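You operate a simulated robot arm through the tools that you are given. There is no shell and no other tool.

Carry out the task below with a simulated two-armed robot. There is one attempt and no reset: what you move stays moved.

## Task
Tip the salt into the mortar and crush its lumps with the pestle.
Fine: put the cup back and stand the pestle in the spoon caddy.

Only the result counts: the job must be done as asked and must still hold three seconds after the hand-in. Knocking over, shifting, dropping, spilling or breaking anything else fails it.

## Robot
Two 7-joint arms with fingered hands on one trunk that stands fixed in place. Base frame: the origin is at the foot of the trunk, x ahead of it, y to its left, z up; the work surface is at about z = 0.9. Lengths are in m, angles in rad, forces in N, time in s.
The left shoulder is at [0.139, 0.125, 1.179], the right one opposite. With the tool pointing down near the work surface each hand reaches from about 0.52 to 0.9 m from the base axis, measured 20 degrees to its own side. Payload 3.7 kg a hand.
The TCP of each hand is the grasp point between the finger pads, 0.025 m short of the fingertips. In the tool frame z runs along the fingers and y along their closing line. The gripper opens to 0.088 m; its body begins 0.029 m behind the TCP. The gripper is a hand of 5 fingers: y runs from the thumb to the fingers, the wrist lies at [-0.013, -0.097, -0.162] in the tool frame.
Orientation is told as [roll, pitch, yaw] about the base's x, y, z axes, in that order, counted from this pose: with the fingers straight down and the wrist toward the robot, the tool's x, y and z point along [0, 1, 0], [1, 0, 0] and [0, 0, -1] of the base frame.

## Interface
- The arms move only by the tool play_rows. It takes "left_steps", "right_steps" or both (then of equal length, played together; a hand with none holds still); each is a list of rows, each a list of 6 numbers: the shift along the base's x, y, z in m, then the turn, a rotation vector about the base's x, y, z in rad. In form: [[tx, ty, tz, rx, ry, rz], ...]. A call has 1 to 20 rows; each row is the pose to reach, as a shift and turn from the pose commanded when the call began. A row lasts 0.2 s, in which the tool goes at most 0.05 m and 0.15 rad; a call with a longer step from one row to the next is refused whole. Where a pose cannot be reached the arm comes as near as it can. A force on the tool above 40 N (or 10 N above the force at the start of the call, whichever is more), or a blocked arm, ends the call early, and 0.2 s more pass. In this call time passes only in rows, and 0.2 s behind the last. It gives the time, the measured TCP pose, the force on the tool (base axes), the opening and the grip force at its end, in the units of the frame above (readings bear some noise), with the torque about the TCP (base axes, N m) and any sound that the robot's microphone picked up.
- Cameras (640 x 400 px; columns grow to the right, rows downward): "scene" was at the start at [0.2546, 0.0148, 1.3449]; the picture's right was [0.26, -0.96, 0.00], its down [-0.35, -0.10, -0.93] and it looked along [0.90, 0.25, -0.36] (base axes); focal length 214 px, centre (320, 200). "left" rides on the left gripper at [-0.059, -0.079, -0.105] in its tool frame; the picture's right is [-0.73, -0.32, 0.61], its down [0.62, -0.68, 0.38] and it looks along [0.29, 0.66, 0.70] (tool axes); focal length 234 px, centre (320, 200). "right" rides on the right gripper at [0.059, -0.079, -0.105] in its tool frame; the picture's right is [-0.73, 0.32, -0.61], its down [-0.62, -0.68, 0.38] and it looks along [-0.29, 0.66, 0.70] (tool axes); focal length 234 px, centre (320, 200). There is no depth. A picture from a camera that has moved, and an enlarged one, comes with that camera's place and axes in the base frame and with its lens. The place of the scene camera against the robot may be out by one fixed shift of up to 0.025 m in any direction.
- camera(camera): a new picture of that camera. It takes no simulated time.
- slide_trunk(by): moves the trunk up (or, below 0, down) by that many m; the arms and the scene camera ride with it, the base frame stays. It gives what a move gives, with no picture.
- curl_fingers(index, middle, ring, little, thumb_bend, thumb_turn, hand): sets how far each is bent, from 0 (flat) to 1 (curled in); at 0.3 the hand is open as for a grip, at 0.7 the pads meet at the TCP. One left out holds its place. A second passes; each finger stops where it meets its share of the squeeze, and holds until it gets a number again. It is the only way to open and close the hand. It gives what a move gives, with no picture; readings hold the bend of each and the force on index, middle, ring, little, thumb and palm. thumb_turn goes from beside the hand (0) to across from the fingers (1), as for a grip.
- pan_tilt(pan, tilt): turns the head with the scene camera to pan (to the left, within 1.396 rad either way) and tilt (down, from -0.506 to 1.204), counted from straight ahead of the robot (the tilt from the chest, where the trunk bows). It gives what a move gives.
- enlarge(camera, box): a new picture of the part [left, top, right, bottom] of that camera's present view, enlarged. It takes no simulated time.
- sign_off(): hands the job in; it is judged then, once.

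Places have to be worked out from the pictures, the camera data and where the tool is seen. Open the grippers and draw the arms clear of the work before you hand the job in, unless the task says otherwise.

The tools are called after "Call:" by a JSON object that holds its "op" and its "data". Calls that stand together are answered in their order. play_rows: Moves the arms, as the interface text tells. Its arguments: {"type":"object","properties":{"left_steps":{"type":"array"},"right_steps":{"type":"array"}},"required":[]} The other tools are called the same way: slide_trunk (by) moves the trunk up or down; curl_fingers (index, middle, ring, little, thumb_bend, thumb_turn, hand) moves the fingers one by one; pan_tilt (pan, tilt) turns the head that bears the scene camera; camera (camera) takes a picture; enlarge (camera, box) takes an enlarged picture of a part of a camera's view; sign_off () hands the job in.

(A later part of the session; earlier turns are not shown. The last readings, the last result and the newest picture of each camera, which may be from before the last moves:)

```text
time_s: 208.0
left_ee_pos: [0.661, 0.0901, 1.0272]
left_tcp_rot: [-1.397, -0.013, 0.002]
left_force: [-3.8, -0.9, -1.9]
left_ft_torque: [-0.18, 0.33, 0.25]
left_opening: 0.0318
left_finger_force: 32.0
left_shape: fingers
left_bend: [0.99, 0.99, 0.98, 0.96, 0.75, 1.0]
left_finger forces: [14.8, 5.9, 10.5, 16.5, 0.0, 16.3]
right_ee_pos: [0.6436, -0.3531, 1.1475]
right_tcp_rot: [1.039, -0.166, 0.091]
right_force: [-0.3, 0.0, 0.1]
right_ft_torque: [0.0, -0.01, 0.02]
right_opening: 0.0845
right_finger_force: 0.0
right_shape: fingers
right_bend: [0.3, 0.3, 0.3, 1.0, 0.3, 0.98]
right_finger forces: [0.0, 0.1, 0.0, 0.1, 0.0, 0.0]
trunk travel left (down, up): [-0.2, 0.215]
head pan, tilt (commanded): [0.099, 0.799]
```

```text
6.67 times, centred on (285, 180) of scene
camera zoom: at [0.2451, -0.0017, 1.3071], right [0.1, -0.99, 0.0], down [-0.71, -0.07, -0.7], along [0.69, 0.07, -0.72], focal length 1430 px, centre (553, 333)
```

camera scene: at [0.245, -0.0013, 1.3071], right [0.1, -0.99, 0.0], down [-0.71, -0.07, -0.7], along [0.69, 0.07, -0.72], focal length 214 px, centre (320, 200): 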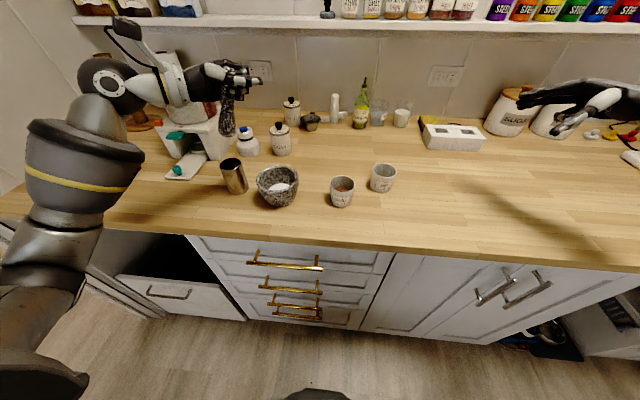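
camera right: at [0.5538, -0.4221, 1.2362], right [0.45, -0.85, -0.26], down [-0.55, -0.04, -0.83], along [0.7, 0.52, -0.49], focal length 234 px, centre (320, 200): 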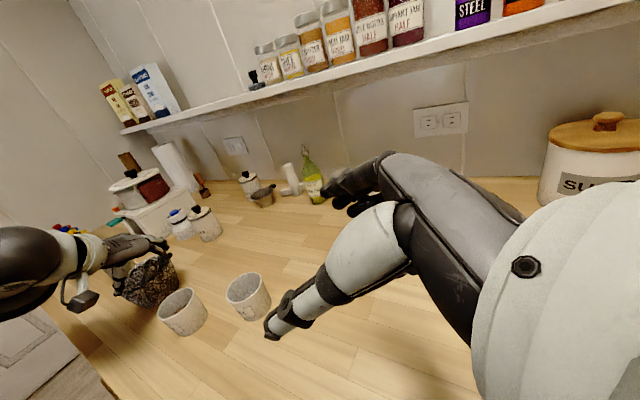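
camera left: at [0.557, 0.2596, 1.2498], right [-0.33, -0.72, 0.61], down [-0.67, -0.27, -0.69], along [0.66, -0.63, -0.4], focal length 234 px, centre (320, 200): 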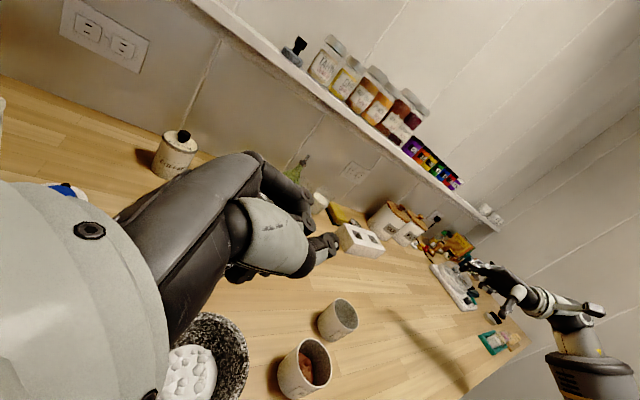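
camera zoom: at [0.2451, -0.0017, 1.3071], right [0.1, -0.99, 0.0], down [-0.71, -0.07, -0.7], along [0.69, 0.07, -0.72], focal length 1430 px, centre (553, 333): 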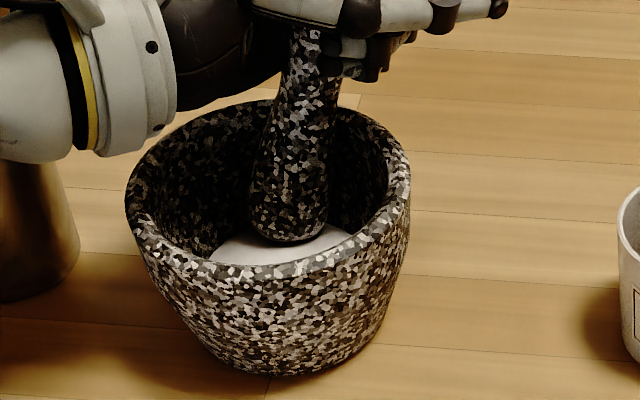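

The foot now touches the far wall (-3.8 N). I push the mortar 1.5 cm and check its position.

Call:
{"op": "play_rows", "data": {"left_steps": [[0.004, 0, 0, 0, 0, 0], [0.008, 0, 0, 0, 0, 0], [0.012, 0, 0, 0, 0, 0], [0.015, 0, 0, 0, 0, 0]]}}

Call:
{"op": "enlarge", "data": {"camera": "scene", "box": [255, 150, 315, 210]}}

```text
time_s: 209.0
left_ee_pos: [0.6766, 0.0912, 1.026]
left_tcp_rot: [-1.397, -0.014, 0.002]
left_force: [-3.2, -0.4, -0.1]
left_ft_torque: [-0.09, 0.34, 0.32]
left_opening: 0.0315
left_finger_force: 31.6
left_shape: fingers
left_bend: [0.99, 0.99, 0.98, 0.96, 0.75, 1.0]
left_finger forces: [15.4, 5.9, 10.6, 15.6, 0.0, 16.4]
right_ee_pos: [0.6423, -0.3534, 1.1473]
right_tcp_rot: [1.04, -0.164, 0.093]
right_force: [-0.1, -0.1, 0.6]
right_ft_torque: [-0.03, -0.01, -0.01]
right_opening: 0.0844
right_finger_force: 0.0
right_shape: fingers
right_bend: [0.3, 0.3, 0.3, 1.0, 0.3, 0.98]
right_finger forces: [0.1, 0.0, 0.1, 0.1, 0.1, 0.0]
trunk travel left (down, up): [-0.2, 0.215]
head pan, tilt (commanded): [0.099, 0.799]
```

```text
6.67 times, centred on (285, 180) of scene
camera zoom: at [0.2449, -0.0017, 1.3071], right [0.1, -0.99, 0.0], down [-0.71, -0.07, -0.7], along [0.69, 0.07, -0.72], focal length 1430 px, centre (553, 333)
```

zoom: 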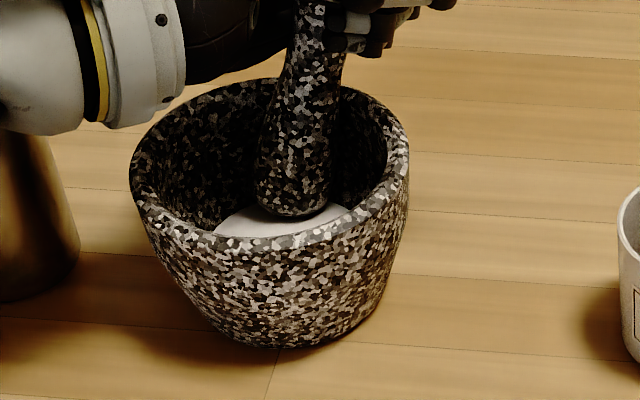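

The mortar has come back about 14 mm. Comparing with its original outline it needs about 9 mm more in +x and 9 mm to the right. I push the remaining x first.

Call:
{"op": "play_rows", "data": {"left_steps": [[0.003, 0, 0, 0, 0, 0], [0.006, 0, 0, 0, 0, 0], [0.009, 0, 0, 0, 0, 0]]}}

Call:
{"op": "enlarge", "data": {"camera": "scene", "box": [255, 150, 315, 210]}}

```text
time_s: 209.8
left_ee_pos: [0.6845, 0.0917, 1.0275]
left_tcp_rot: [-1.395, -0.017, 0.001]
left_force: [-4.0, -0.7, -0.9]
left_ft_torque: [-0.11, 0.33, 0.3]
left_opening: 0.0318
left_finger_force: 32.0
left_shape: fingers
left_bend: [0.99, 0.99, 0.98, 0.96, 0.75, 1.0]
left_finger forces: [15.2, 5.9, 10.6, 15.7, 0.2, 16.5]
right_ee_pos: [0.6417, -0.3534, 1.1455]
right_tcp_rot: [1.04, -0.163, 0.092]
right_force: [0.0, 0.2, -0.2]
right_ft_torque: [0.04, 0.02, 0.01]
right_opening: 0.0848
right_finger_force: 0.0
right_shape: fingers
right_bend: [0.3, 0.3, 0.3, 1.0, 0.3, 0.98]
right_finger forces: [0.1, 0.0, 0.0, 0.1, 0.1, 0.1]
trunk travel left (down, up): [-0.2, 0.215]
head pan, tilt (commanded): [0.099, 0.799]
```

```text
6.67 times, centred on (285, 180) of scene
camera zoom: at [0.2449, -0.0016, 1.3071], right [0.1, -0.99, 0.0], down [-0.71, -0.07, -0.7], along [0.69, 0.07, -0.72], focal length 1430 px, centre (553, 333)
```

zoom: 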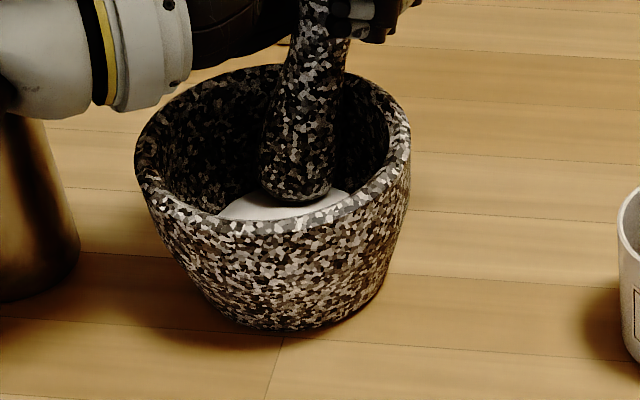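

x is restored (front and base edges match the original). Now I move the foot off the far wall, raise it slightly for finger clearance, and push the mortar about 1 cm to the right.

Call:
{"op": "play_rows", "data": {"left_steps": [[-0.01, 0, 0.006, 0, 0, 0], [-0.022, 0, 0.008, 0, 0, 0], [-0.022, -0.008, 0.008, 0, 0, 0], [-0.022, -0.014, 0.008, 0, 0, 0], [-0.022, -0.018, 0.008, 0, 0, 0]]}}

Call:
{"op": "enlarge", "data": {"camera": "scene", "box": [255, 150, 315, 210]}}

```text
time_s: 211.0
left_ee_pos: [0.6631, 0.0731, 1.0342]
left_tcp_rot: [-1.397, -0.013, 0.001]
left_force: [-0.9, -0.1, -2.4]
left_ft_torque: [-0.08, -0.01, 0.0]
left_opening: 0.0318
left_finger_force: 32.2
left_shape: fingers
left_bend: [0.99, 0.99, 0.98, 0.96, 0.75, 1.0]
left_finger forces: [13.7, 5.7, 9.4, 17.1, 0.0, 17.6]
right_ee_pos: [0.6414, -0.3518, 1.147]
right_tcp_rot: [1.04, -0.161, 0.093]
right_force: [-0.3, -0.3, 0.0]
right_ft_torque: [0.03, 0.03, 0.03]
right_opening: 0.0843
right_finger_force: 0.1
right_shape: fingers
right_bend: [0.3, 0.3, 0.3, 1.0, 0.3, 0.98]
right_finger forces: [0.1, 0.0, 0.1, 0.1, 0.0, 0.1]
trunk travel left (down, up): [-0.2, 0.215]
head pan, tilt (commanded): [0.099, 0.799]
```

```text
6.67 times, centred on (285, 180) of scene
camera zoom: at [0.2455, -0.0016, 1.307], right [0.1, -0.99, 0.0], down [-0.71, -0.07, -0.7], along [0.69, 0.07, -0.72], focal length 1430 px, centre (553, 333)
```

zoom: 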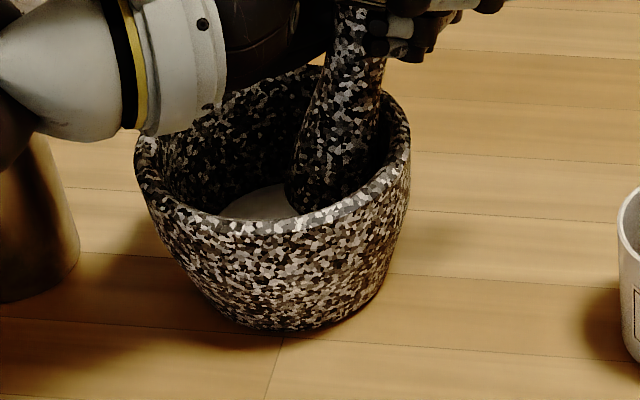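

No contact yet; about 1 cm gap remains. I continue to the right.

Call:
{"op": "play_rows", "data": {"left_steps": [[0, -0.005, 0, 0, 0, 0], [0, -0.01, 0, 0, 0, 0], [0, -0.014, 0, 0, 0, 0]]}}

Call:
{"op": "enlarge", "data": {"camera": "scene", "box": [255, 150, 315, 210]}}

```text
time_s: 211.8
left_ee_pos: [0.6637, 0.0599, 1.0339]
left_tcp_rot: [-1.396, -0.015, 0.003]
left_force: [0.4, 4.9, -0.7]
left_ft_torque: [0.28, -0.02, -0.05]
left_opening: 0.0319
left_finger_force: 33.4
left_shape: fingers
left_bend: [0.99, 0.99, 0.98, 0.96, 0.75, 1.0]
left_finger forces: [14.1, 6.1, 9.3, 15.3, 0.0, 21.7]
right_ee_pos: [0.6428, -0.3523, 1.1472]
right_tcp_rot: [1.04, -0.163, 0.092]
right_force: [0.5, 0.1, -0.8]
right_ft_torque: [-0.02, 0.03, -0.02]
right_opening: 0.0844
right_finger_force: 0.0
right_shape: fingers
right_bend: [0.3, 0.3, 0.3, 1.0, 0.3, 0.98]
right_finger forces: [0.0, 0.1, 0.0, 0.0, 0.0, 0.0]
trunk travel left (down, up): [-0.2, 0.215]
head pan, tilt (commanded): [0.099, 0.799]
```

```text
6.67 times, centred on (285, 180) of scene
camera zoom: at [0.2452, -0.0009, 1.3071], right [0.1, -0.99, 0.0], down [-0.71, -0.07, -0.7], along [0.69, 0.07, -0.72], focal length 1430 px, centre (553, 333)
```

zoom: 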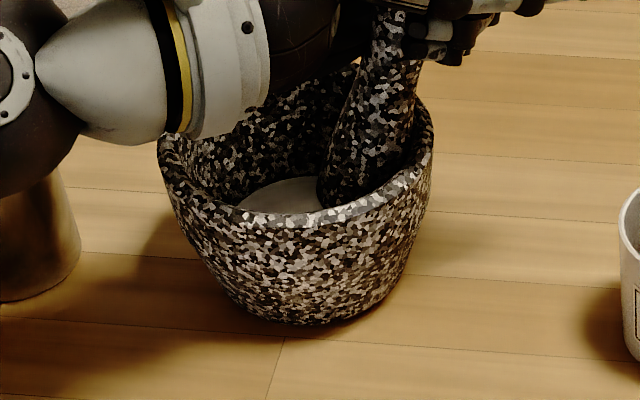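

The mortar is now back within about 5 mm of its original place. I move the pestle off the wall and rest its foot lightly on the floor at the centre, so I can slide the fist up to the pestle's top (for a deeper placement in the caddy later).

Call:
{"op": "play_rows", "data": {"left_steps": [[-0.004, 0.006, 0, 0, 0, 0], [-0.01, 0.013, 0, 0, 0, 0], [-0.014, 0.018, -0.008, 0, 0, 0], [-0.014, 0.018, -0.014, 0, 0, 0], [-0.014, 0.018, -0.017, 0, 0, 0]]}}

Call:
{"op": "enlarge", "data": {"camera": "scene", "box": [245, 130, 325, 210]}}

```text
time_s: 213.0
left_ee_pos: [0.6481, 0.0776, 1.0159]
left_tcp_rot: [-1.398, -0.016, 0.003]
left_force: [-0.7, 0.3, -1.0]
left_ft_torque: [-0.13, 0.01, 0.0]
left_opening: 0.0319
left_finger_force: 31.7
left_shape: fingers
left_bend: [0.99, 0.99, 0.98, 0.96, 0.75, 1.0]
left_finger forces: [13.2, 5.8, 9.7, 17.8, 0.0, 17.8]
right_ee_pos: [0.642, -0.3531, 1.1467]
right_tcp_rot: [1.039, -0.161, 0.092]
right_force: [0.4, 0.5, 0.0]
right_ft_torque: [-0.01, 0.01, -0.04]
right_opening: 0.0846
right_finger_force: 0.1
right_shape: fingers
right_bend: [0.3, 0.3, 0.3, 1.0, 0.3, 0.98]
right_finger forces: [0.1, 0.1, 0.1, 0.1, 0.1, 0.0]
trunk travel left (down, up): [-0.2, 0.215]
head pan, tilt (commanded): [0.099, 0.799]
```

```text
5.00 times, centred on (285, 170) of scene
camera zoom: at [0.2454, -0.0015, 1.307], right [0.1, -0.99, 0.0], down [-0.71, -0.07, -0.7], along [0.69, 0.07, -0.72], focal length 1072 px, centre (495, 350)
```

zoom: 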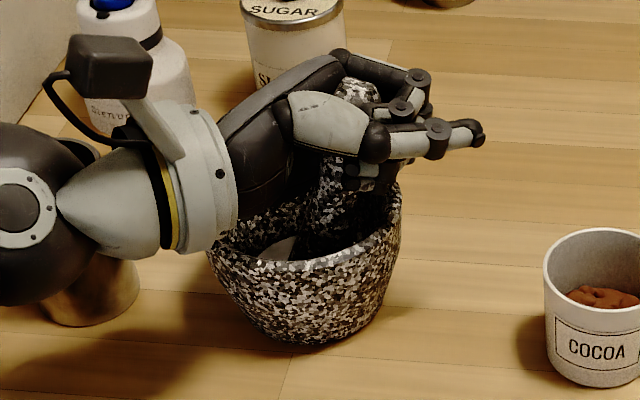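

Almost at the floor. I lower 3 mm more for light contact.

Call:
{"op": "play_rows", "data": {"left_steps": [[0, 0.003, -0.002, 0, 0, 0], [0, 0.004, -0.004, 0, 0, 0]]}}

```text
time_s: 213.6
left_ee_pos: [0.6483, 0.0802, 1.0149]
left_tcp_rot: [-1.397, -0.019, 0.002]
left_force: [0.7, -3.4, 8.0]
left_ft_torque: [0.16, 0.07, 0.02]
left_opening: 0.0319
left_finger_force: 33.2
left_shape: fingers
left_bend: [0.99, 0.99, 0.98, 0.96, 0.75, 1.0]
left_finger forces: [15.1, 5.6, 10.2, 18.3, 0.0, 17.2]
right_ee_pos: [0.6421, -0.3525, 1.1481]
right_tcp_rot: [1.041, -0.164, 0.092]
right_force: [-1.2, -0.6, -0.5]
right_ft_torque: [0.04, 0.02, 0.01]
right_opening: 0.0845
right_finger_force: 0.0
right_shape: fingers
right_bend: [0.3, 0.3, 0.3, 1.0, 0.3, 0.98]
right_finger forces: [0.1, 0.0, 0.1, 0.0, 0.0, 0.0]
trunk travel left (down, up): [-0.2, 0.215]
head pan, tilt (commanded): [0.099, 0.799]
```

Contact established. I ease off 2 mm and loosen all fingers slightly so they still cage the shaft.

Call:
{"op": "play_rows", "data": {"left_steps": [[0, -0.001, 0.002, 0, 0, 0]]}}

Call:
{"op": "curl_fingers", "data": {"hand": "left", "index": 0.88, "middle": 0.88, "ring": 0.88, "little": 0.88}}

Call:
{"op": "enlarge", "data": {"camera": "scene", "box": [245, 130, 325, 210]}}

Call:
{"op": "enlarge", "data": {"camera": "left", "box": [200, 140, 400, 340]}}

```text
time_s: 214.0
left_ee_pos: [0.6476, 0.0798, 1.0148]
left_tcp_rot: [-1.396, -0.015, 0.003]
left_force: [1.0, -1.8, 7.1]
left_ft_torque: [0.25, 0.07, -0.04]
left_opening: 0.0318
left_finger_force: 32.7
left_shape: fingers
left_bend: [0.99, 0.99, 0.98, 0.96, 0.75, 1.0]
left_finger forces: [15.2, 5.8, 10.0, 17.2, 0.0, 17.9]
right_ee_pos: [0.6418, -0.3525, 1.1476]
right_tcp_rot: [1.042, -0.164, 0.093]
right_force: [-0.1, -0.4, 0.3]
right_ft_torque: [0.0, 0.02, 0.03]
right_opening: 0.0844
right_finger_force: 0.0
right_shape: fingers
right_bend: [0.3, 0.3, 0.3, 1.0, 0.3, 0.98]
right_finger forces: [0.1, 0.1, 0.0, 0.1, 0.0, 0.0]
trunk travel left (down, up): [-0.2, 0.215]
head pan, tilt (commanded): [0.099, 0.799]
```

```text
time_s: 215.0
left_ee_pos: [0.6511, 0.0797, 1.0136]
left_tcp_rot: [-1.396, -0.013, 0.001]
left_force: [0.5, 0.3, 0.3]
left_ft_torque: [0.04, 0.0, 0.02]
left_opening: 0.026
left_finger_force: 0.0
left_shape: fingers
left_bend: [0.94, 0.89, 0.88, 0.88, 0.75, 1.0]
left_finger forces: [0.1, 0.1, 0.0, 0.1, 0.0, 0.0]
right_ee_pos: [0.6432, -0.3536, 1.1478]
right_tcp_rot: [1.04, -0.162, 0.091]
right_force: [0.1, -0.8, -0.2]
right_ft_torque: [0.0, 0.01, -0.02]
right_opening: 0.0844
right_finger_force: 0.0
right_shape: fingers
right_bend: [0.3, 0.3, 0.3, 1.0, 0.3, 0.98]
right_finger forces: [0.0, 0.1, 0.0, 0.0, 0.0, 0.0]
trunk travel left (down, up): [-0.2, 0.215]
head pan, tilt (commanded): [0.099, 0.799]
```

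```text
5.00 times, centred on (285, 170) of scene
camera zoom: at [0.2453, -0.0016, 1.3071], right [0.1, -0.99, 0.0], down [-0.71, -0.07, -0.7], along [0.69, 0.07, -0.72], focal length 1072 px, centre (495, 350)
```

zoom: 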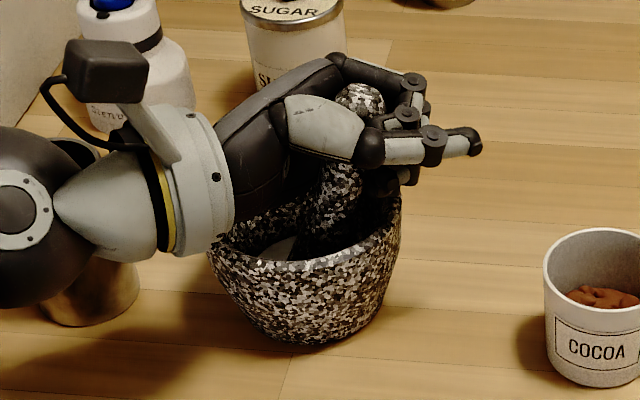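

```text
2.00 times, centred on (300, 240) of left
camera zoom: at [0.5685, 0.1732, 1.0885], right [-0.33, -0.72, 0.6], down [-0.67, -0.27, -0.69], along [0.66, -0.63, -0.4], focal length 468 px, centre (360, 120)
```

zoom: 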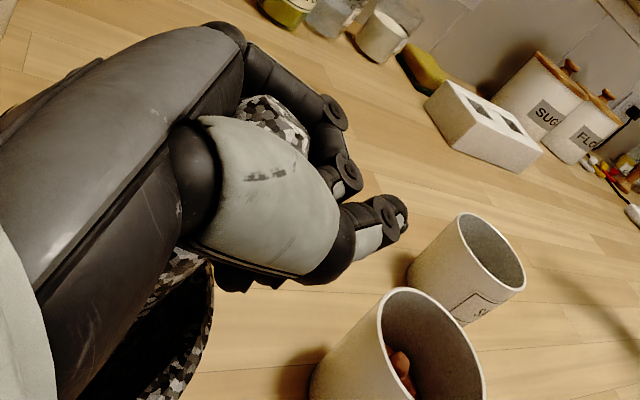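

The fist is loose but still encloses the pestle. I slide the hand up about 2 cm along the shaft and regrip.

Call:
{"op": "play_rows", "data": {"left_steps": [[0, -0.001, 0.008, 0, 0, 0], [0, -0.002, 0.015, 0, 0, 0], [0, -0.003, 0.021, 0, 0, 0]]}}

Call:
{"op": "enlarge", "data": {"camera": "scene", "box": [245, 130, 325, 210]}}

Call:
{"op": "enlarge", "data": {"camera": "left", "box": [200, 140, 400, 340]}}

```text
time_s: 215.8
left_ee_pos: [0.6485, 0.0797, 1.0373]
left_tcp_rot: [-1.397, -0.017, 0.002]
left_force: [-0.7, 0.7, -0.8]
left_ft_torque: [-0.03, 0.03, -0.04]
left_opening: 0.0267
left_finger_force: 0.2
left_shape: fingers
left_bend: [0.94, 0.89, 0.88, 0.88, 0.75, 1.0]
left_finger forces: [0.1, 0.0, 0.0, 0.2, 0.0, 0.1]
right_ee_pos: [0.6427, -0.3535, 1.1474]
right_tcp_rot: [1.041, -0.166, 0.092]
right_force: [0.2, 0.6, -0.6]
right_ft_torque: [-0.01, 0.03, 0.0]
right_opening: 0.0844
right_finger_force: 0.1
right_shape: fingers
right_bend: [0.3, 0.3, 0.3, 1.0, 0.3, 0.98]
right_finger forces: [0.0, 0.0, 0.1, 0.0, 0.0, 0.0]
trunk travel left (down, up): [-0.2, 0.215]
head pan, tilt (commanded): [0.099, 0.799]
```

```text
5.00 times, centred on (285, 170) of scene
camera zoom: at [0.2452, -0.0016, 1.3071], right [0.1, -0.99, 0.0], down [-0.71, -0.07, -0.7], along [0.69, 0.07, -0.72], focal length 1072 px, centre (495, 350)
```

zoom: 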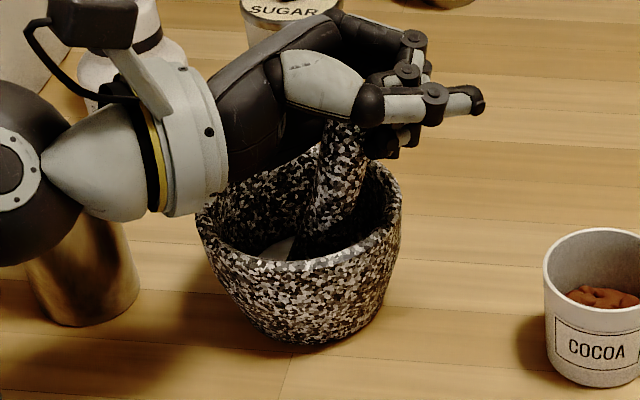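

```text
2.00 times, centred on (300, 240) of left
camera zoom: at [0.5682, 0.1718, 1.111], right [-0.33, -0.72, 0.6], down [-0.67, -0.27, -0.69], along [0.66, -0.63, -0.4], focal length 468 px, centre (360, 120)
```

zoom: 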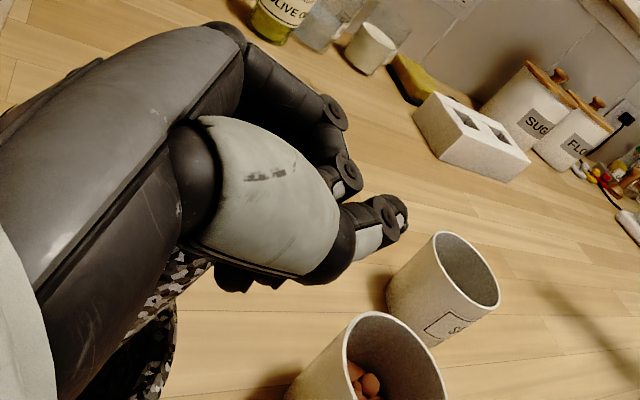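

The fist is now near the top of the pestle. I close all fingers again firmly.

Call:
{"op": "curl_fingers", "data": {"hand": "left", "index": 1.0, "middle": 1.0, "ring": 1.0, "little": 1.0}}

Call:
{"op": "play_rows", "data": {"left_steps": [[0, 0, 0.01, 0, 0, 0], [0, 0, 0.03, 0, 0, 0], [0, 0, 0.06, 0, 0, 0], [0, 0.005, 0.09, 0, 0, 0]]}}

Call:
{"op": "enlarge", "data": {"camera": "scene", "box": [215, 70, 335, 210]}}

Call:
{"op": "camera", "data": {"camera": "scene"}}

```text
time_s: 216.8
left_ee_pos: [0.6494, 0.0785, 1.0373]
left_tcp_rot: [-1.396, -0.018, 0.0]
left_force: [0.0, -0.7, 0.1]
left_ft_torque: [0.04, -0.05, 0.01]
left_opening: 0.0336
left_finger_force: 27.9
left_shape: fingers
left_bend: [1.0, 1.0, 0.96, 0.95, 0.75, 1.0]
left_finger forces: [0.0, 1.2, 12.1, 18.8, 0.0, 23.8]
right_ee_pos: [0.6416, -0.3535, 1.1478]
right_tcp_rot: [1.041, -0.164, 0.093]
right_force: [0.3, -0.8, -0.3]
right_ft_torque: [0.01, 0.0, 0.02]
right_opening: 0.0846
right_finger_force: 0.1
right_shape: fingers
right_bend: [0.3, 0.3, 0.3, 1.0, 0.3, 0.98]
right_finger forces: [0.0, 0.0, 0.1, 0.0, 0.0, 0.1]
trunk travel left (down, up): [-0.2, 0.215]
head pan, tilt (commanded): [0.099, 0.799]
```

```text
time_s: 217.8
left_ee_pos: [0.6509, 0.08, 1.1261]
left_tcp_rot: [-1.396, -0.014, 0.002]
left_force: [0.4, 0.2, -1.2]
left_ft_torque: [-0.08, 0.0, -0.01]
left_opening: 0.0336
left_finger_force: 28.0
left_shape: fingers
left_bend: [1.0, 1.0, 0.96, 0.95, 0.75, 1.0]
left_finger forces: [0.1, 1.1, 12.1, 19.1, 0.0, 23.5]
right_ee_pos: [0.6437, -0.3522, 1.147]
right_tcp_rot: [1.04, -0.165, 0.093]
right_force: [0.2, 0.2, 0.4]
right_ft_torque: [0.02, -0.02, -0.01]
right_opening: 0.0844
right_finger_force: 0.1
right_shape: fingers
right_bend: [0.3, 0.3, 0.3, 1.0, 0.3, 0.98]
right_finger forces: [0.1, 0.1, 0.0, 0.1, 0.0, 0.0]
trunk travel left (down, up): [-0.2, 0.215]
head pan, tilt (commanded): [0.099, 0.799]
```

```text
2.86 times, centred on (275, 140) of scene
camera zoom: at [0.2451, -0.0016, 1.3071], right [0.1, -0.99, 0.0], down [-0.71, -0.07, -0.7], along [0.69, 0.07, -0.72], focal length 613 px, centre (449, 371)
```

zoom: 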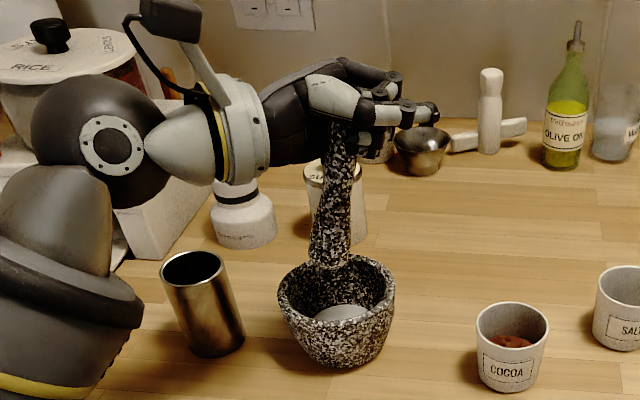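

```text
taken
camera scene: at [0.2451, -0.0016, 1.3071], right [0.1, -0.99, 0.0], down [-0.71, -0.07, -0.7], along [0.69, 0.07, -0.72], focal length 214 px, centre (320, 200)
```

scene: 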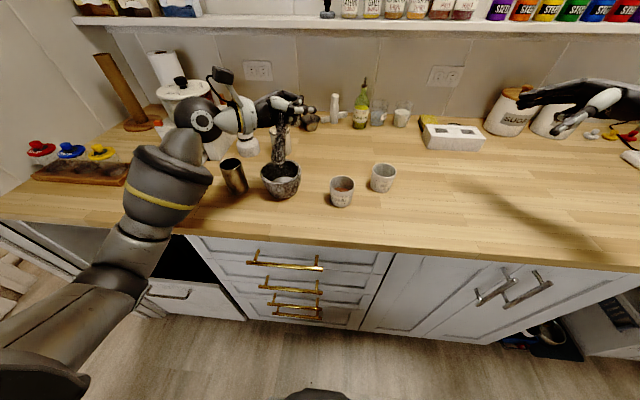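

Now ring, little finger and palm hold the pestle's top (24 N) and it protrudes 13 cm below. The salt in the mortar is smooth. I raise it, turn the hand a bit so it hangs more vertically, and move toward the caddy.

Call:
{"op": "play_rows", "data": {"left_steps": [[0, 0.01, 0.02, -0.03, 0, 0], [-0.001, 0.035, 0.035, -0.06, 0, 0], [-0.003, 0.065, 0.042, -0.09, 0, 0], [-0.006, 0.1, 0.045, -0.12, 0, 0], [-0.009, 0.131, 0.045, -0.12, 0, 0]]}}

Call:
{"op": "enlarge", "data": {"camera": "scene", "box": [180, 50, 310, 200]}}

Call:
{"op": "camera", "data": {"camera": "right"}}

Call:
{"op": "enlarge", "data": {"camera": "right", "box": [40, 180, 190, 310]}}

```text
time_s: 219.0
left_ee_pos: [0.6405, 0.2145, 1.1741]
left_tcp_rot: [-1.516, -0.014, 0.002]
left_force: [0.0, -0.2, -1.9]
left_ft_torque: [-0.07, 0.0, -0.02]
left_opening: 0.0336
left_finger_force: 28.4
left_shape: fingers
left_bend: [1.0, 1.0, 0.96, 0.95, 0.75, 1.0]
left_finger forces: [0.0, 1.0, 12.2, 19.0, 0.1, 23.9]
right_ee_pos: [0.6438, -0.3517, 1.1467]
right_tcp_rot: [1.039, -0.164, 0.093]
right_force: [0.0, 0.7, 0.5]
right_ft_torque: [0.0, 0.0, 0.0]
right_opening: 0.0844
right_finger_force: 0.1
right_shape: fingers
right_bend: [0.3, 0.3, 0.3, 1.0, 0.3, 0.98]
right_finger forces: [0.1, 0.0, 0.0, 0.0, 0.0, 0.0]
trunk travel left (down, up): [-0.2, 0.215]
head pan, tilt (commanded): [0.099, 0.799]
```

```text
2.67 times, centred on (245, 125) of scene
camera zoom: at [0.2452, -0.0013, 1.3071], right [0.1, -0.99, 0.0], down [-0.71, -0.07, -0.7], along [0.69, 0.07, -0.72], focal length 572 px, centre (520, 400)
```

zoom: 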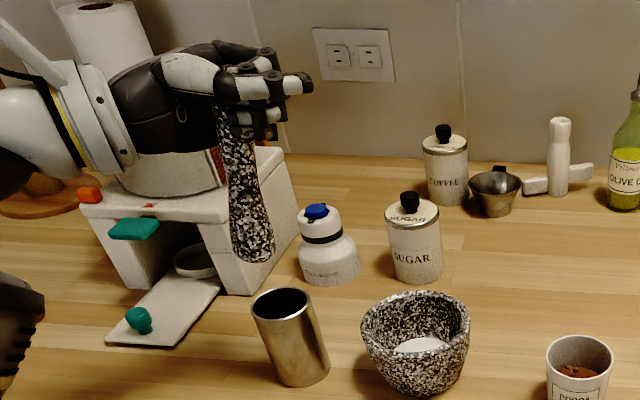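

```text
taken
camera right: at [0.5537, -0.4218, 1.2364], right [0.45, -0.85, -0.26], down [-0.55, -0.04, -0.83], along [0.7, 0.52, -0.49], focal length 234 px, centre (320, 200)
```

right: 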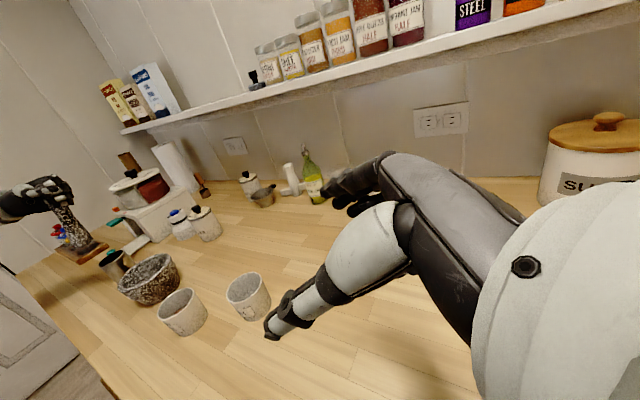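

```text
3.08 times, centred on (115, 245) of right
camera zoom: at [0.5537, -0.4218, 1.2364], right [0.45, -0.85, -0.26], down [-0.55, -0.04, -0.83], along [0.7, 0.52, -0.49], focal length 720 px, centre (951, 62)
```

zoom: 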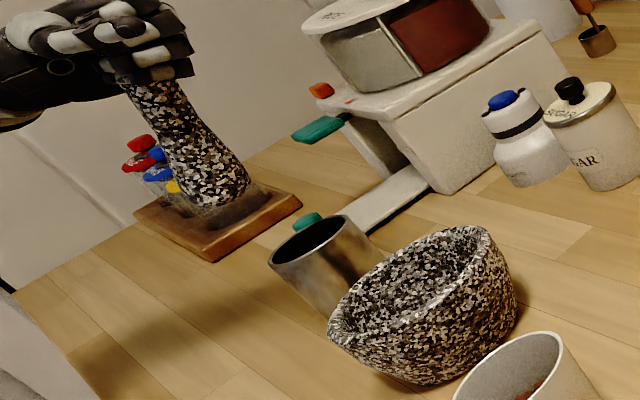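

From both cameras the pestle head needs about +10 mm in x and +9 mm in y to be centred over the caddy (allowing for its slight tilt). I make that correction and lower to just above the rim for a check.

Call:
{"op": "play_rows", "data": {"left_steps": [[0.005, 0.005, -0.01, 0, 0, 0], [0.01, 0.009, -0.022, 0, 0, 0], [0.01, 0.009, -0.034, 0, 0, 0]]}}

Call:
{"op": "enlarge", "data": {"camera": "scene", "box": [200, 90, 290, 200]}}

Call:
{"op": "enlarge", "data": {"camera": "right", "box": [60, 190, 160, 300]}}

```text
time_s: 219.8
left_ee_pos: [0.6518, 0.2231, 1.1384]
left_tcp_rot: [-1.516, -0.015, 0.005]
left_force: [-0.1, 0.3, -2.2]
left_ft_torque: [-0.11, -0.01, -0.02]
left_opening: 0.0336
left_finger_force: 27.8
left_shape: fingers
left_bend: [1.0, 1.0, 0.96, 0.95, 0.75, 1.0]
left_finger forces: [0.0, 1.1, 12.3, 18.9, 0.1, 23.8]
right_ee_pos: [0.6423, -0.354, 1.1463]
right_tcp_rot: [1.041, -0.163, 0.094]
right_force: [0.1, 0.7, 0.6]
right_ft_torque: [-0.04, 0.02, -0.02]
right_opening: 0.0844
right_finger_force: 0.1
right_shape: fingers
right_bend: [0.3, 0.3, 0.3, 1.0, 0.3, 0.98]
right_finger forces: [0.0, 0.0, 0.0, 0.1, 0.0, 0.0]
trunk travel left (down, up): [-0.2, 0.215]
head pan, tilt (commanded): [0.099, 0.799]
```

```text
3.64 times, centred on (245, 145) of scene
camera zoom: at [0.2455, -0.0015, 1.307], right [0.1, -0.99, 0.0], down [-0.71, -0.07, -0.7], along [0.69, 0.07, -0.72], focal length 780 px, centre (593, 400)
```

zoom: 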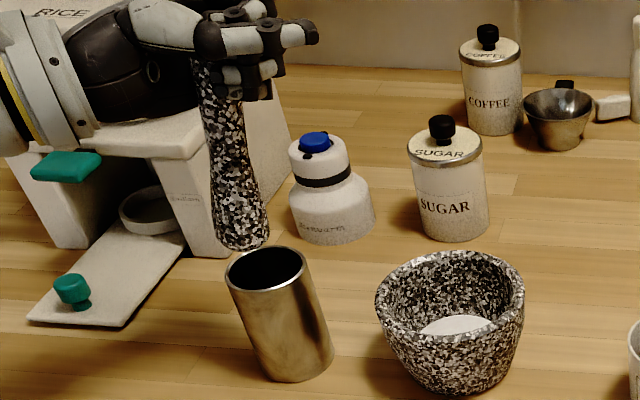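

```text
3.64 times, centred on (110, 245) of right
camera zoom: at [0.5541, -0.4221, 1.236], right [0.45, -0.85, -0.26], down [-0.55, -0.04, -0.83], along [0.7, 0.52, -0.49], focal length 852 px, centre (1084, 36)
```

zoom: 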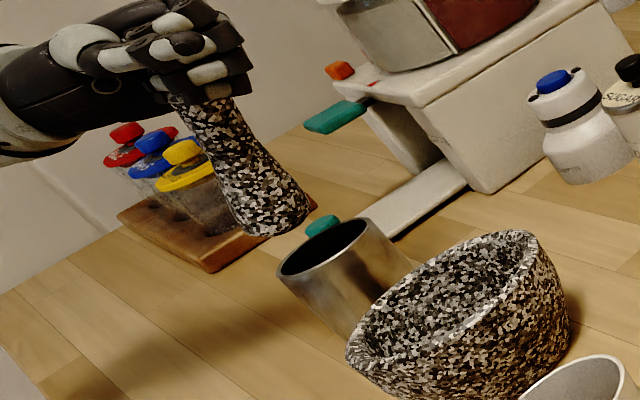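

The head sits a few mm left of the caddy's centre (x fine). I shift 4 mm right and lower gently into the opening, watching the force.

Call:
{"op": "play_rows", "data": {"left_steps": [[-0.001, -0.004, 0, 0, 0, 0], [-0.001, -0.004, -0.008, 0, 0, 0], [-0.001, -0.004, -0.016, 0, 0, 0], [-0.001, -0.004, -0.022, 0, 0, 0]]}}

Call:
{"op": "enlarge", "data": {"camera": "scene", "box": [200, 90, 290, 200]}}

Call:
{"op": "enlarge", "data": {"camera": "right", "box": [60, 190, 160, 300]}}

```text
time_s: 220.8
left_ee_pos: [0.6488, 0.2188, 1.1156]
left_tcp_rot: [-1.517, -0.014, 0.004]
left_force: [-0.5, 0.4, -1.9]
left_ft_torque: [-0.1, -0.01, 0.01]
left_opening: 0.0338
left_finger_force: 27.8
left_shape: fingers
left_bend: [1.0, 1.0, 0.96, 0.95, 0.75, 1.0]
left_finger forces: [0.1, 1.0, 12.1, 19.0, 0.1, 23.8]
right_ee_pos: [0.6423, -0.3519, 1.1454]
right_tcp_rot: [1.041, -0.162, 0.092]
right_force: [-0.7, 0.0, 0.4]
right_ft_torque: [0.0, 0.03, 0.0]
right_opening: 0.0845
right_finger_force: 0.0
right_shape: fingers
right_bend: [0.3, 0.3, 0.3, 1.0, 0.3, 0.98]
right_finger forces: [0.0, 0.0, 0.0, 0.0, 0.0, 0.0]
trunk travel left (down, up): [-0.2, 0.215]
head pan, tilt (commanded): [0.099, 0.799]
```

```text
3.64 times, centred on (245, 145) of scene
camera zoom: at [0.2455, -0.0015, 1.307], right [0.1, -0.99, 0.0], down [-0.71, -0.07, -0.7], along [0.69, 0.07, -0.72], focal length 780 px, centre (593, 400)
```

zoom: 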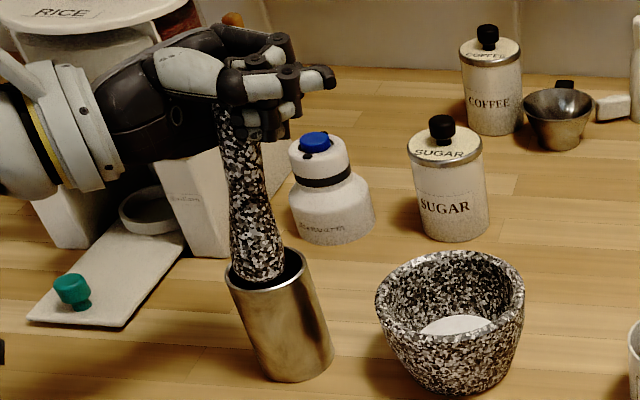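

```text
3.64 times, centred on (110, 245) of right
camera zoom: at [0.554, -0.422, 1.2361], right [0.45, -0.85, -0.26], down [-0.55, -0.04, -0.83], along [0.7, 0.52, -0.49], focal length 852 px, centre (1084, 36)
```

zoom: 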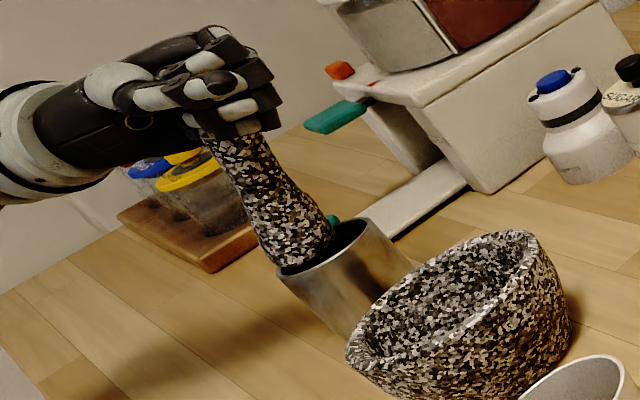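

The head is entering but close to the near-left edge of the rim. I shift it (+6 mm, -5 mm) toward the caddy's centre and continue down a little.

Call:
{"op": "play_rows", "data": {"left_steps": [[0.003, -0.0025, 0.001, 0, 0, 0], [0.006, -0.005, 0.0, 0, 0, 0], [0.006, -0.005, -0.007, 0, 0, 0], [0.006, -0.005, -0.014, 0, 0, 0]]}}

Call:
{"op": "enlarge", "data": {"camera": "scene", "box": [200, 90, 290, 200]}}

Call:
{"op": "enlarge", "data": {"camera": "right", "box": [60, 190, 160, 300]}}

```text
time_s: 221.8
left_ee_pos: [0.6557, 0.2134, 1.1015]
left_tcp_rot: [-1.517, -0.015, 0.003]
left_force: [0.2, -0.5, -2.8]
left_ft_torque: [-0.09, -0.02, 0.0]
left_opening: 0.0334
left_finger_force: 27.8
left_shape: fingers
left_bend: [1.0, 1.0, 0.96, 0.95, 0.75, 1.0]
left_finger forces: [0.0, 1.0, 12.3, 19.0, 0.0, 23.8]
right_ee_pos: [0.6427, -0.3529, 1.1468]
right_tcp_rot: [1.041, -0.163, 0.093]
right_force: [-0.5, 0.3, 0.2]
right_ft_torque: [-0.01, 0.02, 0.0]
right_opening: 0.0843
right_finger_force: 0.2
right_shape: fingers
right_bend: [0.3, 0.3, 0.3, 1.0, 0.3, 0.98]
right_finger forces: [0.0, 0.0, 0.0, 0.1, 0.0, 0.1]
trunk travel left (down, up): [-0.2, 0.215]
head pan, tilt (commanded): [0.099, 0.799]
```

```text
3.64 times, centred on (245, 145) of scene
camera zoom: at [0.2455, -0.0015, 1.307], right [0.1, -0.99, 0.0], down [-0.71, -0.07, -0.7], along [0.69, 0.07, -0.72], focal length 780 px, centre (593, 400)
```

zoom: 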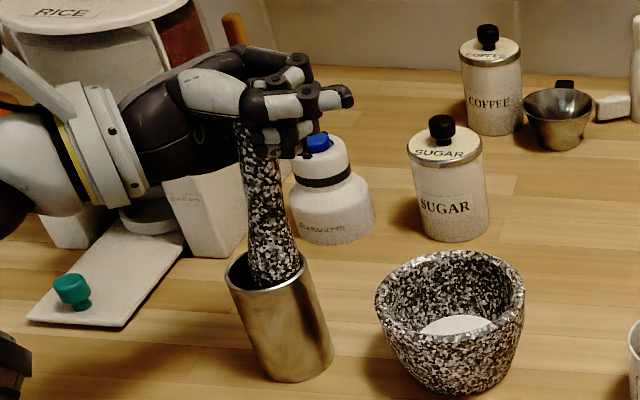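

```text
3.64 times, centred on (110, 245) of right
camera zoom: at [0.554, -0.422, 1.2361], right [0.45, -0.85, -0.26], down [-0.55, -0.04, -0.83], along [0.7, 0.52, -0.49], focal length 852 px, centre (1084, 36)
```

zoom: 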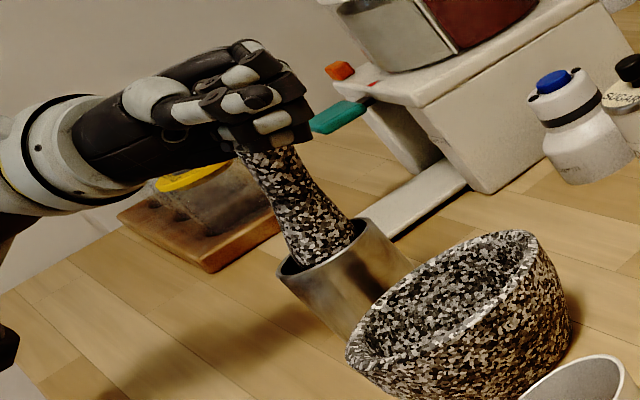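

The head is inside the caddy with clearance all round. I continue down, drifting a few mm to keep the tilted shaft centred in the opening.

Call:
{"op": "play_rows", "data": {"left_steps": [[-0.0005, 0.001, -0.01, 0, 0, 0], [-0.001, 0.002, -0.02, 0, 0, 0], [-0.0015, 0.003, -0.03, 0, 0, 0]]}}

Call:
{"op": "enlarge", "data": {"camera": "scene", "box": [200, 90, 290, 200]}}

Call:
{"op": "enlarge", "data": {"camera": "right", "box": [60, 190, 160, 300]}}

```text
time_s: 222.6
left_ee_pos: [0.6548, 0.2159, 1.0732]
left_tcp_rot: [-1.517, -0.014, 0.002]
left_force: [0.0, -0.5, -1.9]
left_ft_torque: [-0.1, -0.03, 0.01]
left_opening: 0.0335
left_finger_force: 28.0
left_shape: fingers
left_bend: [1.0, 1.0, 0.96, 0.95, 0.75, 1.0]
left_finger forces: [0.1, 1.0, 12.1, 19.1, 0.0, 23.7]
right_ee_pos: [0.6435, -0.352, 1.1464]
right_tcp_rot: [1.04, -0.163, 0.092]
right_force: [0.7, -0.2, 0.4]
right_ft_torque: [0.03, 0.02, 0.0]
right_opening: 0.0846
right_finger_force: 0.0
right_shape: fingers
right_bend: [0.3, 0.3, 0.3, 1.0, 0.3, 0.98]
right_finger forces: [0.1, 0.1, 0.1, 0.1, 0.1, 0.0]
trunk travel left (down, up): [-0.2, 0.215]
head pan, tilt (commanded): [0.099, 0.799]
```

```text
3.64 times, centred on (245, 145) of scene
camera zoom: at [0.2455, -0.0015, 1.307], right [0.1, -0.99, 0.0], down [-0.71, -0.07, -0.7], along [0.69, 0.07, -0.72], focal length 780 px, centre (593, 400)
```

zoom: 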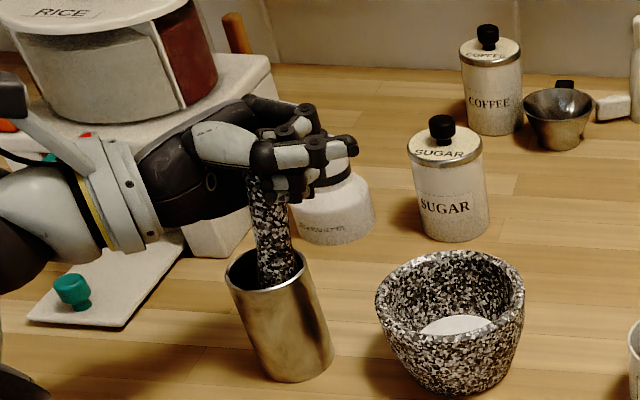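

```text
3.64 times, centred on (110, 245) of right
camera zoom: at [0.5541, -0.422, 1.2361], right [0.45, -0.85, -0.26], down [-0.55, -0.04, -0.83], along [0.7, 0.52, -0.49], focal length 852 px, centre (1084, 36)
```

zoom: 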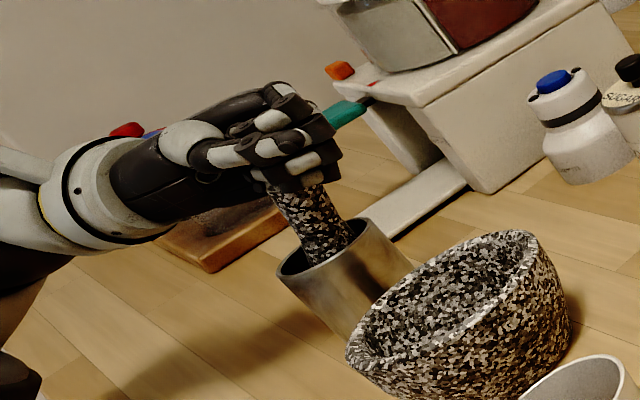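

Going well; about 3 cm gap remains between fist and rim. I lower another 1.8 cm.

Call:
{"op": "play_rows", "data": {"left_steps": [[-0.0003, 0.0006, -0.006, 0, 0, 0], [-0.0006, 0.0012, -0.012, 0, 0, 0], [-0.001, 0.0018, -0.018, 0, 0, 0]]}}

Call:
{"op": "enlarge", "data": {"camera": "scene", "box": [210, 110, 280, 190]}}

Call:
{"op": "enlarge", "data": {"camera": "right", "box": [70, 200, 150, 290]}}

```text
time_s: 223.4
left_ee_pos: [0.6529, 0.2178, 1.0527]
left_tcp_rot: [-1.516, -0.014, 0.003]
left_force: [0.0, 0.7, -2.3]
left_ft_torque: [-0.09, 0.0, 0.01]
left_opening: 0.0336
left_finger_force: 28.4
left_shape: fingers
left_bend: [1.0, 1.0, 0.96, 0.95, 0.75, 1.0]
left_finger forces: [0.1, 1.1, 12.2, 19.0, 0.0, 23.8]
right_ee_pos: [0.642, -0.3518, 1.1476]
right_tcp_rot: [1.041, -0.162, 0.093]
right_force: [-0.1, 0.1, 0.2]
right_ft_torque: [0.01, -0.02, -0.03]
right_opening: 0.0844
right_finger_force: 0.1
right_shape: fingers
right_bend: [0.3, 0.3, 0.3, 1.0, 0.3, 0.98]
right_finger forces: [0.0, 0.0, 0.0, 0.1, 0.0, 0.0]
trunk travel left (down, up): [-0.2, 0.215]
head pan, tilt (commanded): [0.099, 0.799]
```

```text
5.00 times, centred on (245, 150) of scene
camera zoom: at [0.2455, -0.0015, 1.307], right [0.1, -0.99, 0.0], down [-0.71, -0.07, -0.7], along [0.69, 0.07, -0.72], focal length 1072 px, centre (695, 450)
```

zoom: 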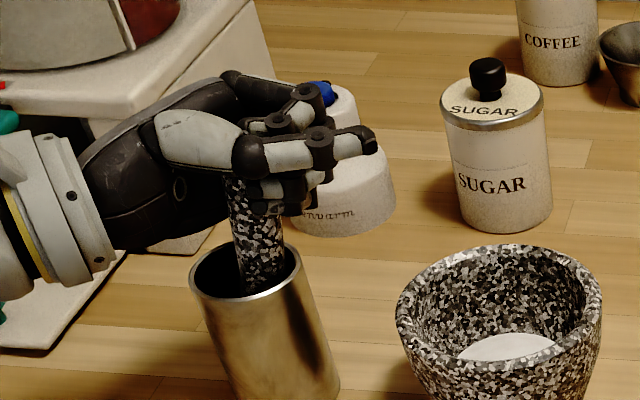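

```text
4.44 times, centred on (110, 245) of right
camera zoom: at [0.554, -0.422, 1.2361], right [0.45, -0.85, -0.26], down [-0.55, -0.04, -0.83], along [0.7, 0.52, -0.49], focal length 1041 px, centre (1253, 0)
```

zoom: 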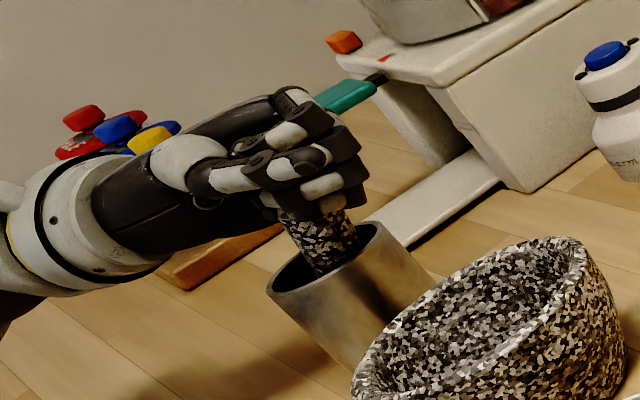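

Roughly 1 cm of room remains above the rim, and the tip should be about 1 cm above the caddy's floor. I lower 6 mm more, watching for contact.

Call:
{"op": "play_rows", "data": {"left_steps": [[0, 0.0005, -0.003, 0, 0, 0], [0, 0.0005, -0.006, 0, 0, 0]]}}

Call:
{"op": "enlarge", "data": {"camera": "scene", "box": [210, 110, 280, 190]}}

Call:
{"op": "enlarge", "data": {"camera": "right", "box": [70, 200, 150, 290]}}

```text
time_s: 224.0
left_ee_pos: [0.6528, 0.2188, 1.0469]
left_tcp_rot: [-1.516, -0.014, 0.003]
left_force: [0.4, 0.0, -2.7]
left_ft_torque: [-0.12, -0.01, -0.03]
left_opening: 0.0336
left_finger_force: 28.4
left_shape: fingers
left_bend: [1.0, 1.0, 0.96, 0.95, 0.75, 1.0]
left_finger forces: [0.1, 1.0, 12.2, 19.0, 0.0, 23.8]
right_ee_pos: [0.6428, -0.3531, 1.1455]
right_tcp_rot: [1.039, -0.161, 0.092]
right_force: [0.7, 0.2, -0.6]
right_ft_torque: [0.02, -0.03, 0.0]
right_opening: 0.0847
right_finger_force: 0.1
right_shape: fingers
right_bend: [0.3, 0.3, 0.3, 1.0, 0.3, 0.98]
right_finger forces: [0.0, 0.0, 0.0, 0.0, 0.0, 0.0]
trunk travel left (down, up): [-0.2, 0.215]
head pan, tilt (commanded): [0.099, 0.799]
```

```text
5.00 times, centred on (245, 150) of scene
camera zoom: at [0.2454, -0.0015, 1.307], right [0.1, -0.99, 0.0], down [-0.71, -0.07, -0.7], along [0.69, 0.07, -0.72], focal length 1072 px, centre (695, 450)
```

zoom: 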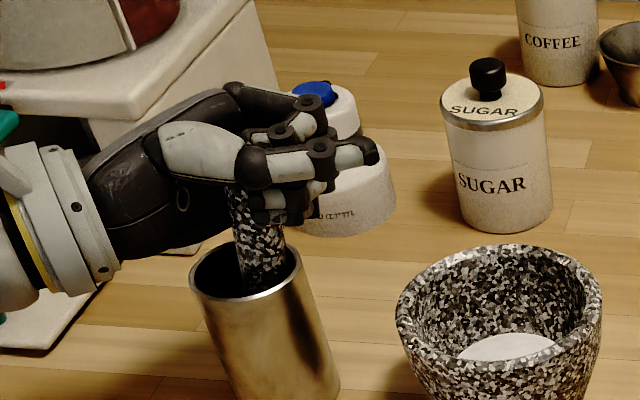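

```text
4.44 times, centred on (110, 245) of right
camera zoom: at [0.554, -0.422, 1.2361], right [0.45, -0.85, -0.26], down [-0.55, -0.04, -0.83], along [0.7, 0.52, -0.49], focal length 1041 px, centre (1253, 0)
```

zoom: 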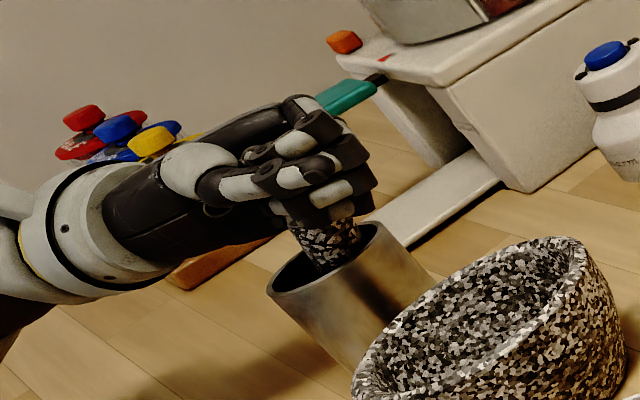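

Still free. I lower 4 mm more.

Call:
{"op": "play_rows", "data": {"left_steps": [[0, 0, -0.002, 0, 0, 0], [0, 0, -0.004, 0, 0, 0]]}}

Call:
{"op": "enlarge", "data": {"camera": "right", "box": [70, 200, 150, 290]}}

```text
time_s: 224.6
left_ee_pos: [0.6522, 0.2197, 1.0439]
left_tcp_rot: [-1.517, -0.015, 0.005]
left_force: [-0.3, 0.1, -2.2]
left_ft_torque: [-0.1, 0.03, -0.01]
left_opening: 0.0338
left_finger_force: 27.7
left_shape: fingers
left_bend: [1.0, 1.0, 0.96, 0.95, 0.75, 1.0]
left_finger forces: [0.1, 1.0, 12.2, 19.0, 0.1, 23.8]
right_ee_pos: [0.6432, -0.3529, 1.1466]
right_tcp_rot: [1.04, -0.162, 0.093]
right_force: [1.0, -0.5, 0.4]
right_ft_torque: [-0.01, -0.03, -0.05]
right_opening: 0.0846
right_finger_force: 0.0
right_shape: fingers
right_bend: [0.3, 0.3, 0.3, 1.0, 0.3, 0.98]
right_finger forces: [0.0, 0.0, 0.1, 0.1, 0.0, 0.0]
trunk travel left (down, up): [-0.2, 0.215]
head pan, tilt (commanded): [0.099, 0.799]
```

```text
4.44 times, centred on (110, 245) of right
camera zoom: at [0.554, -0.422, 1.2361], right [0.45, -0.85, -0.26], down [-0.55, -0.04, -0.83], along [0.7, 0.52, -0.49], focal length 1041 px, centre (1253, 0)
```

zoom: 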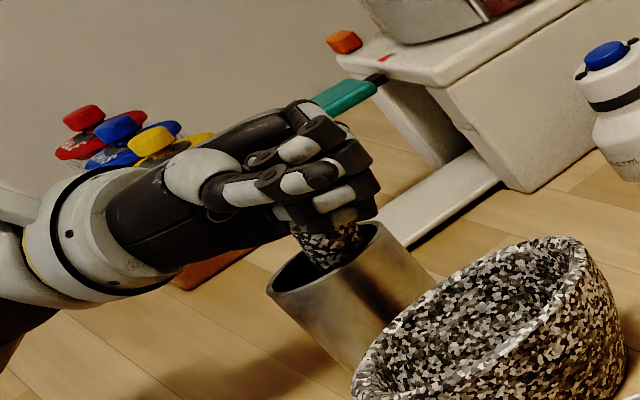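

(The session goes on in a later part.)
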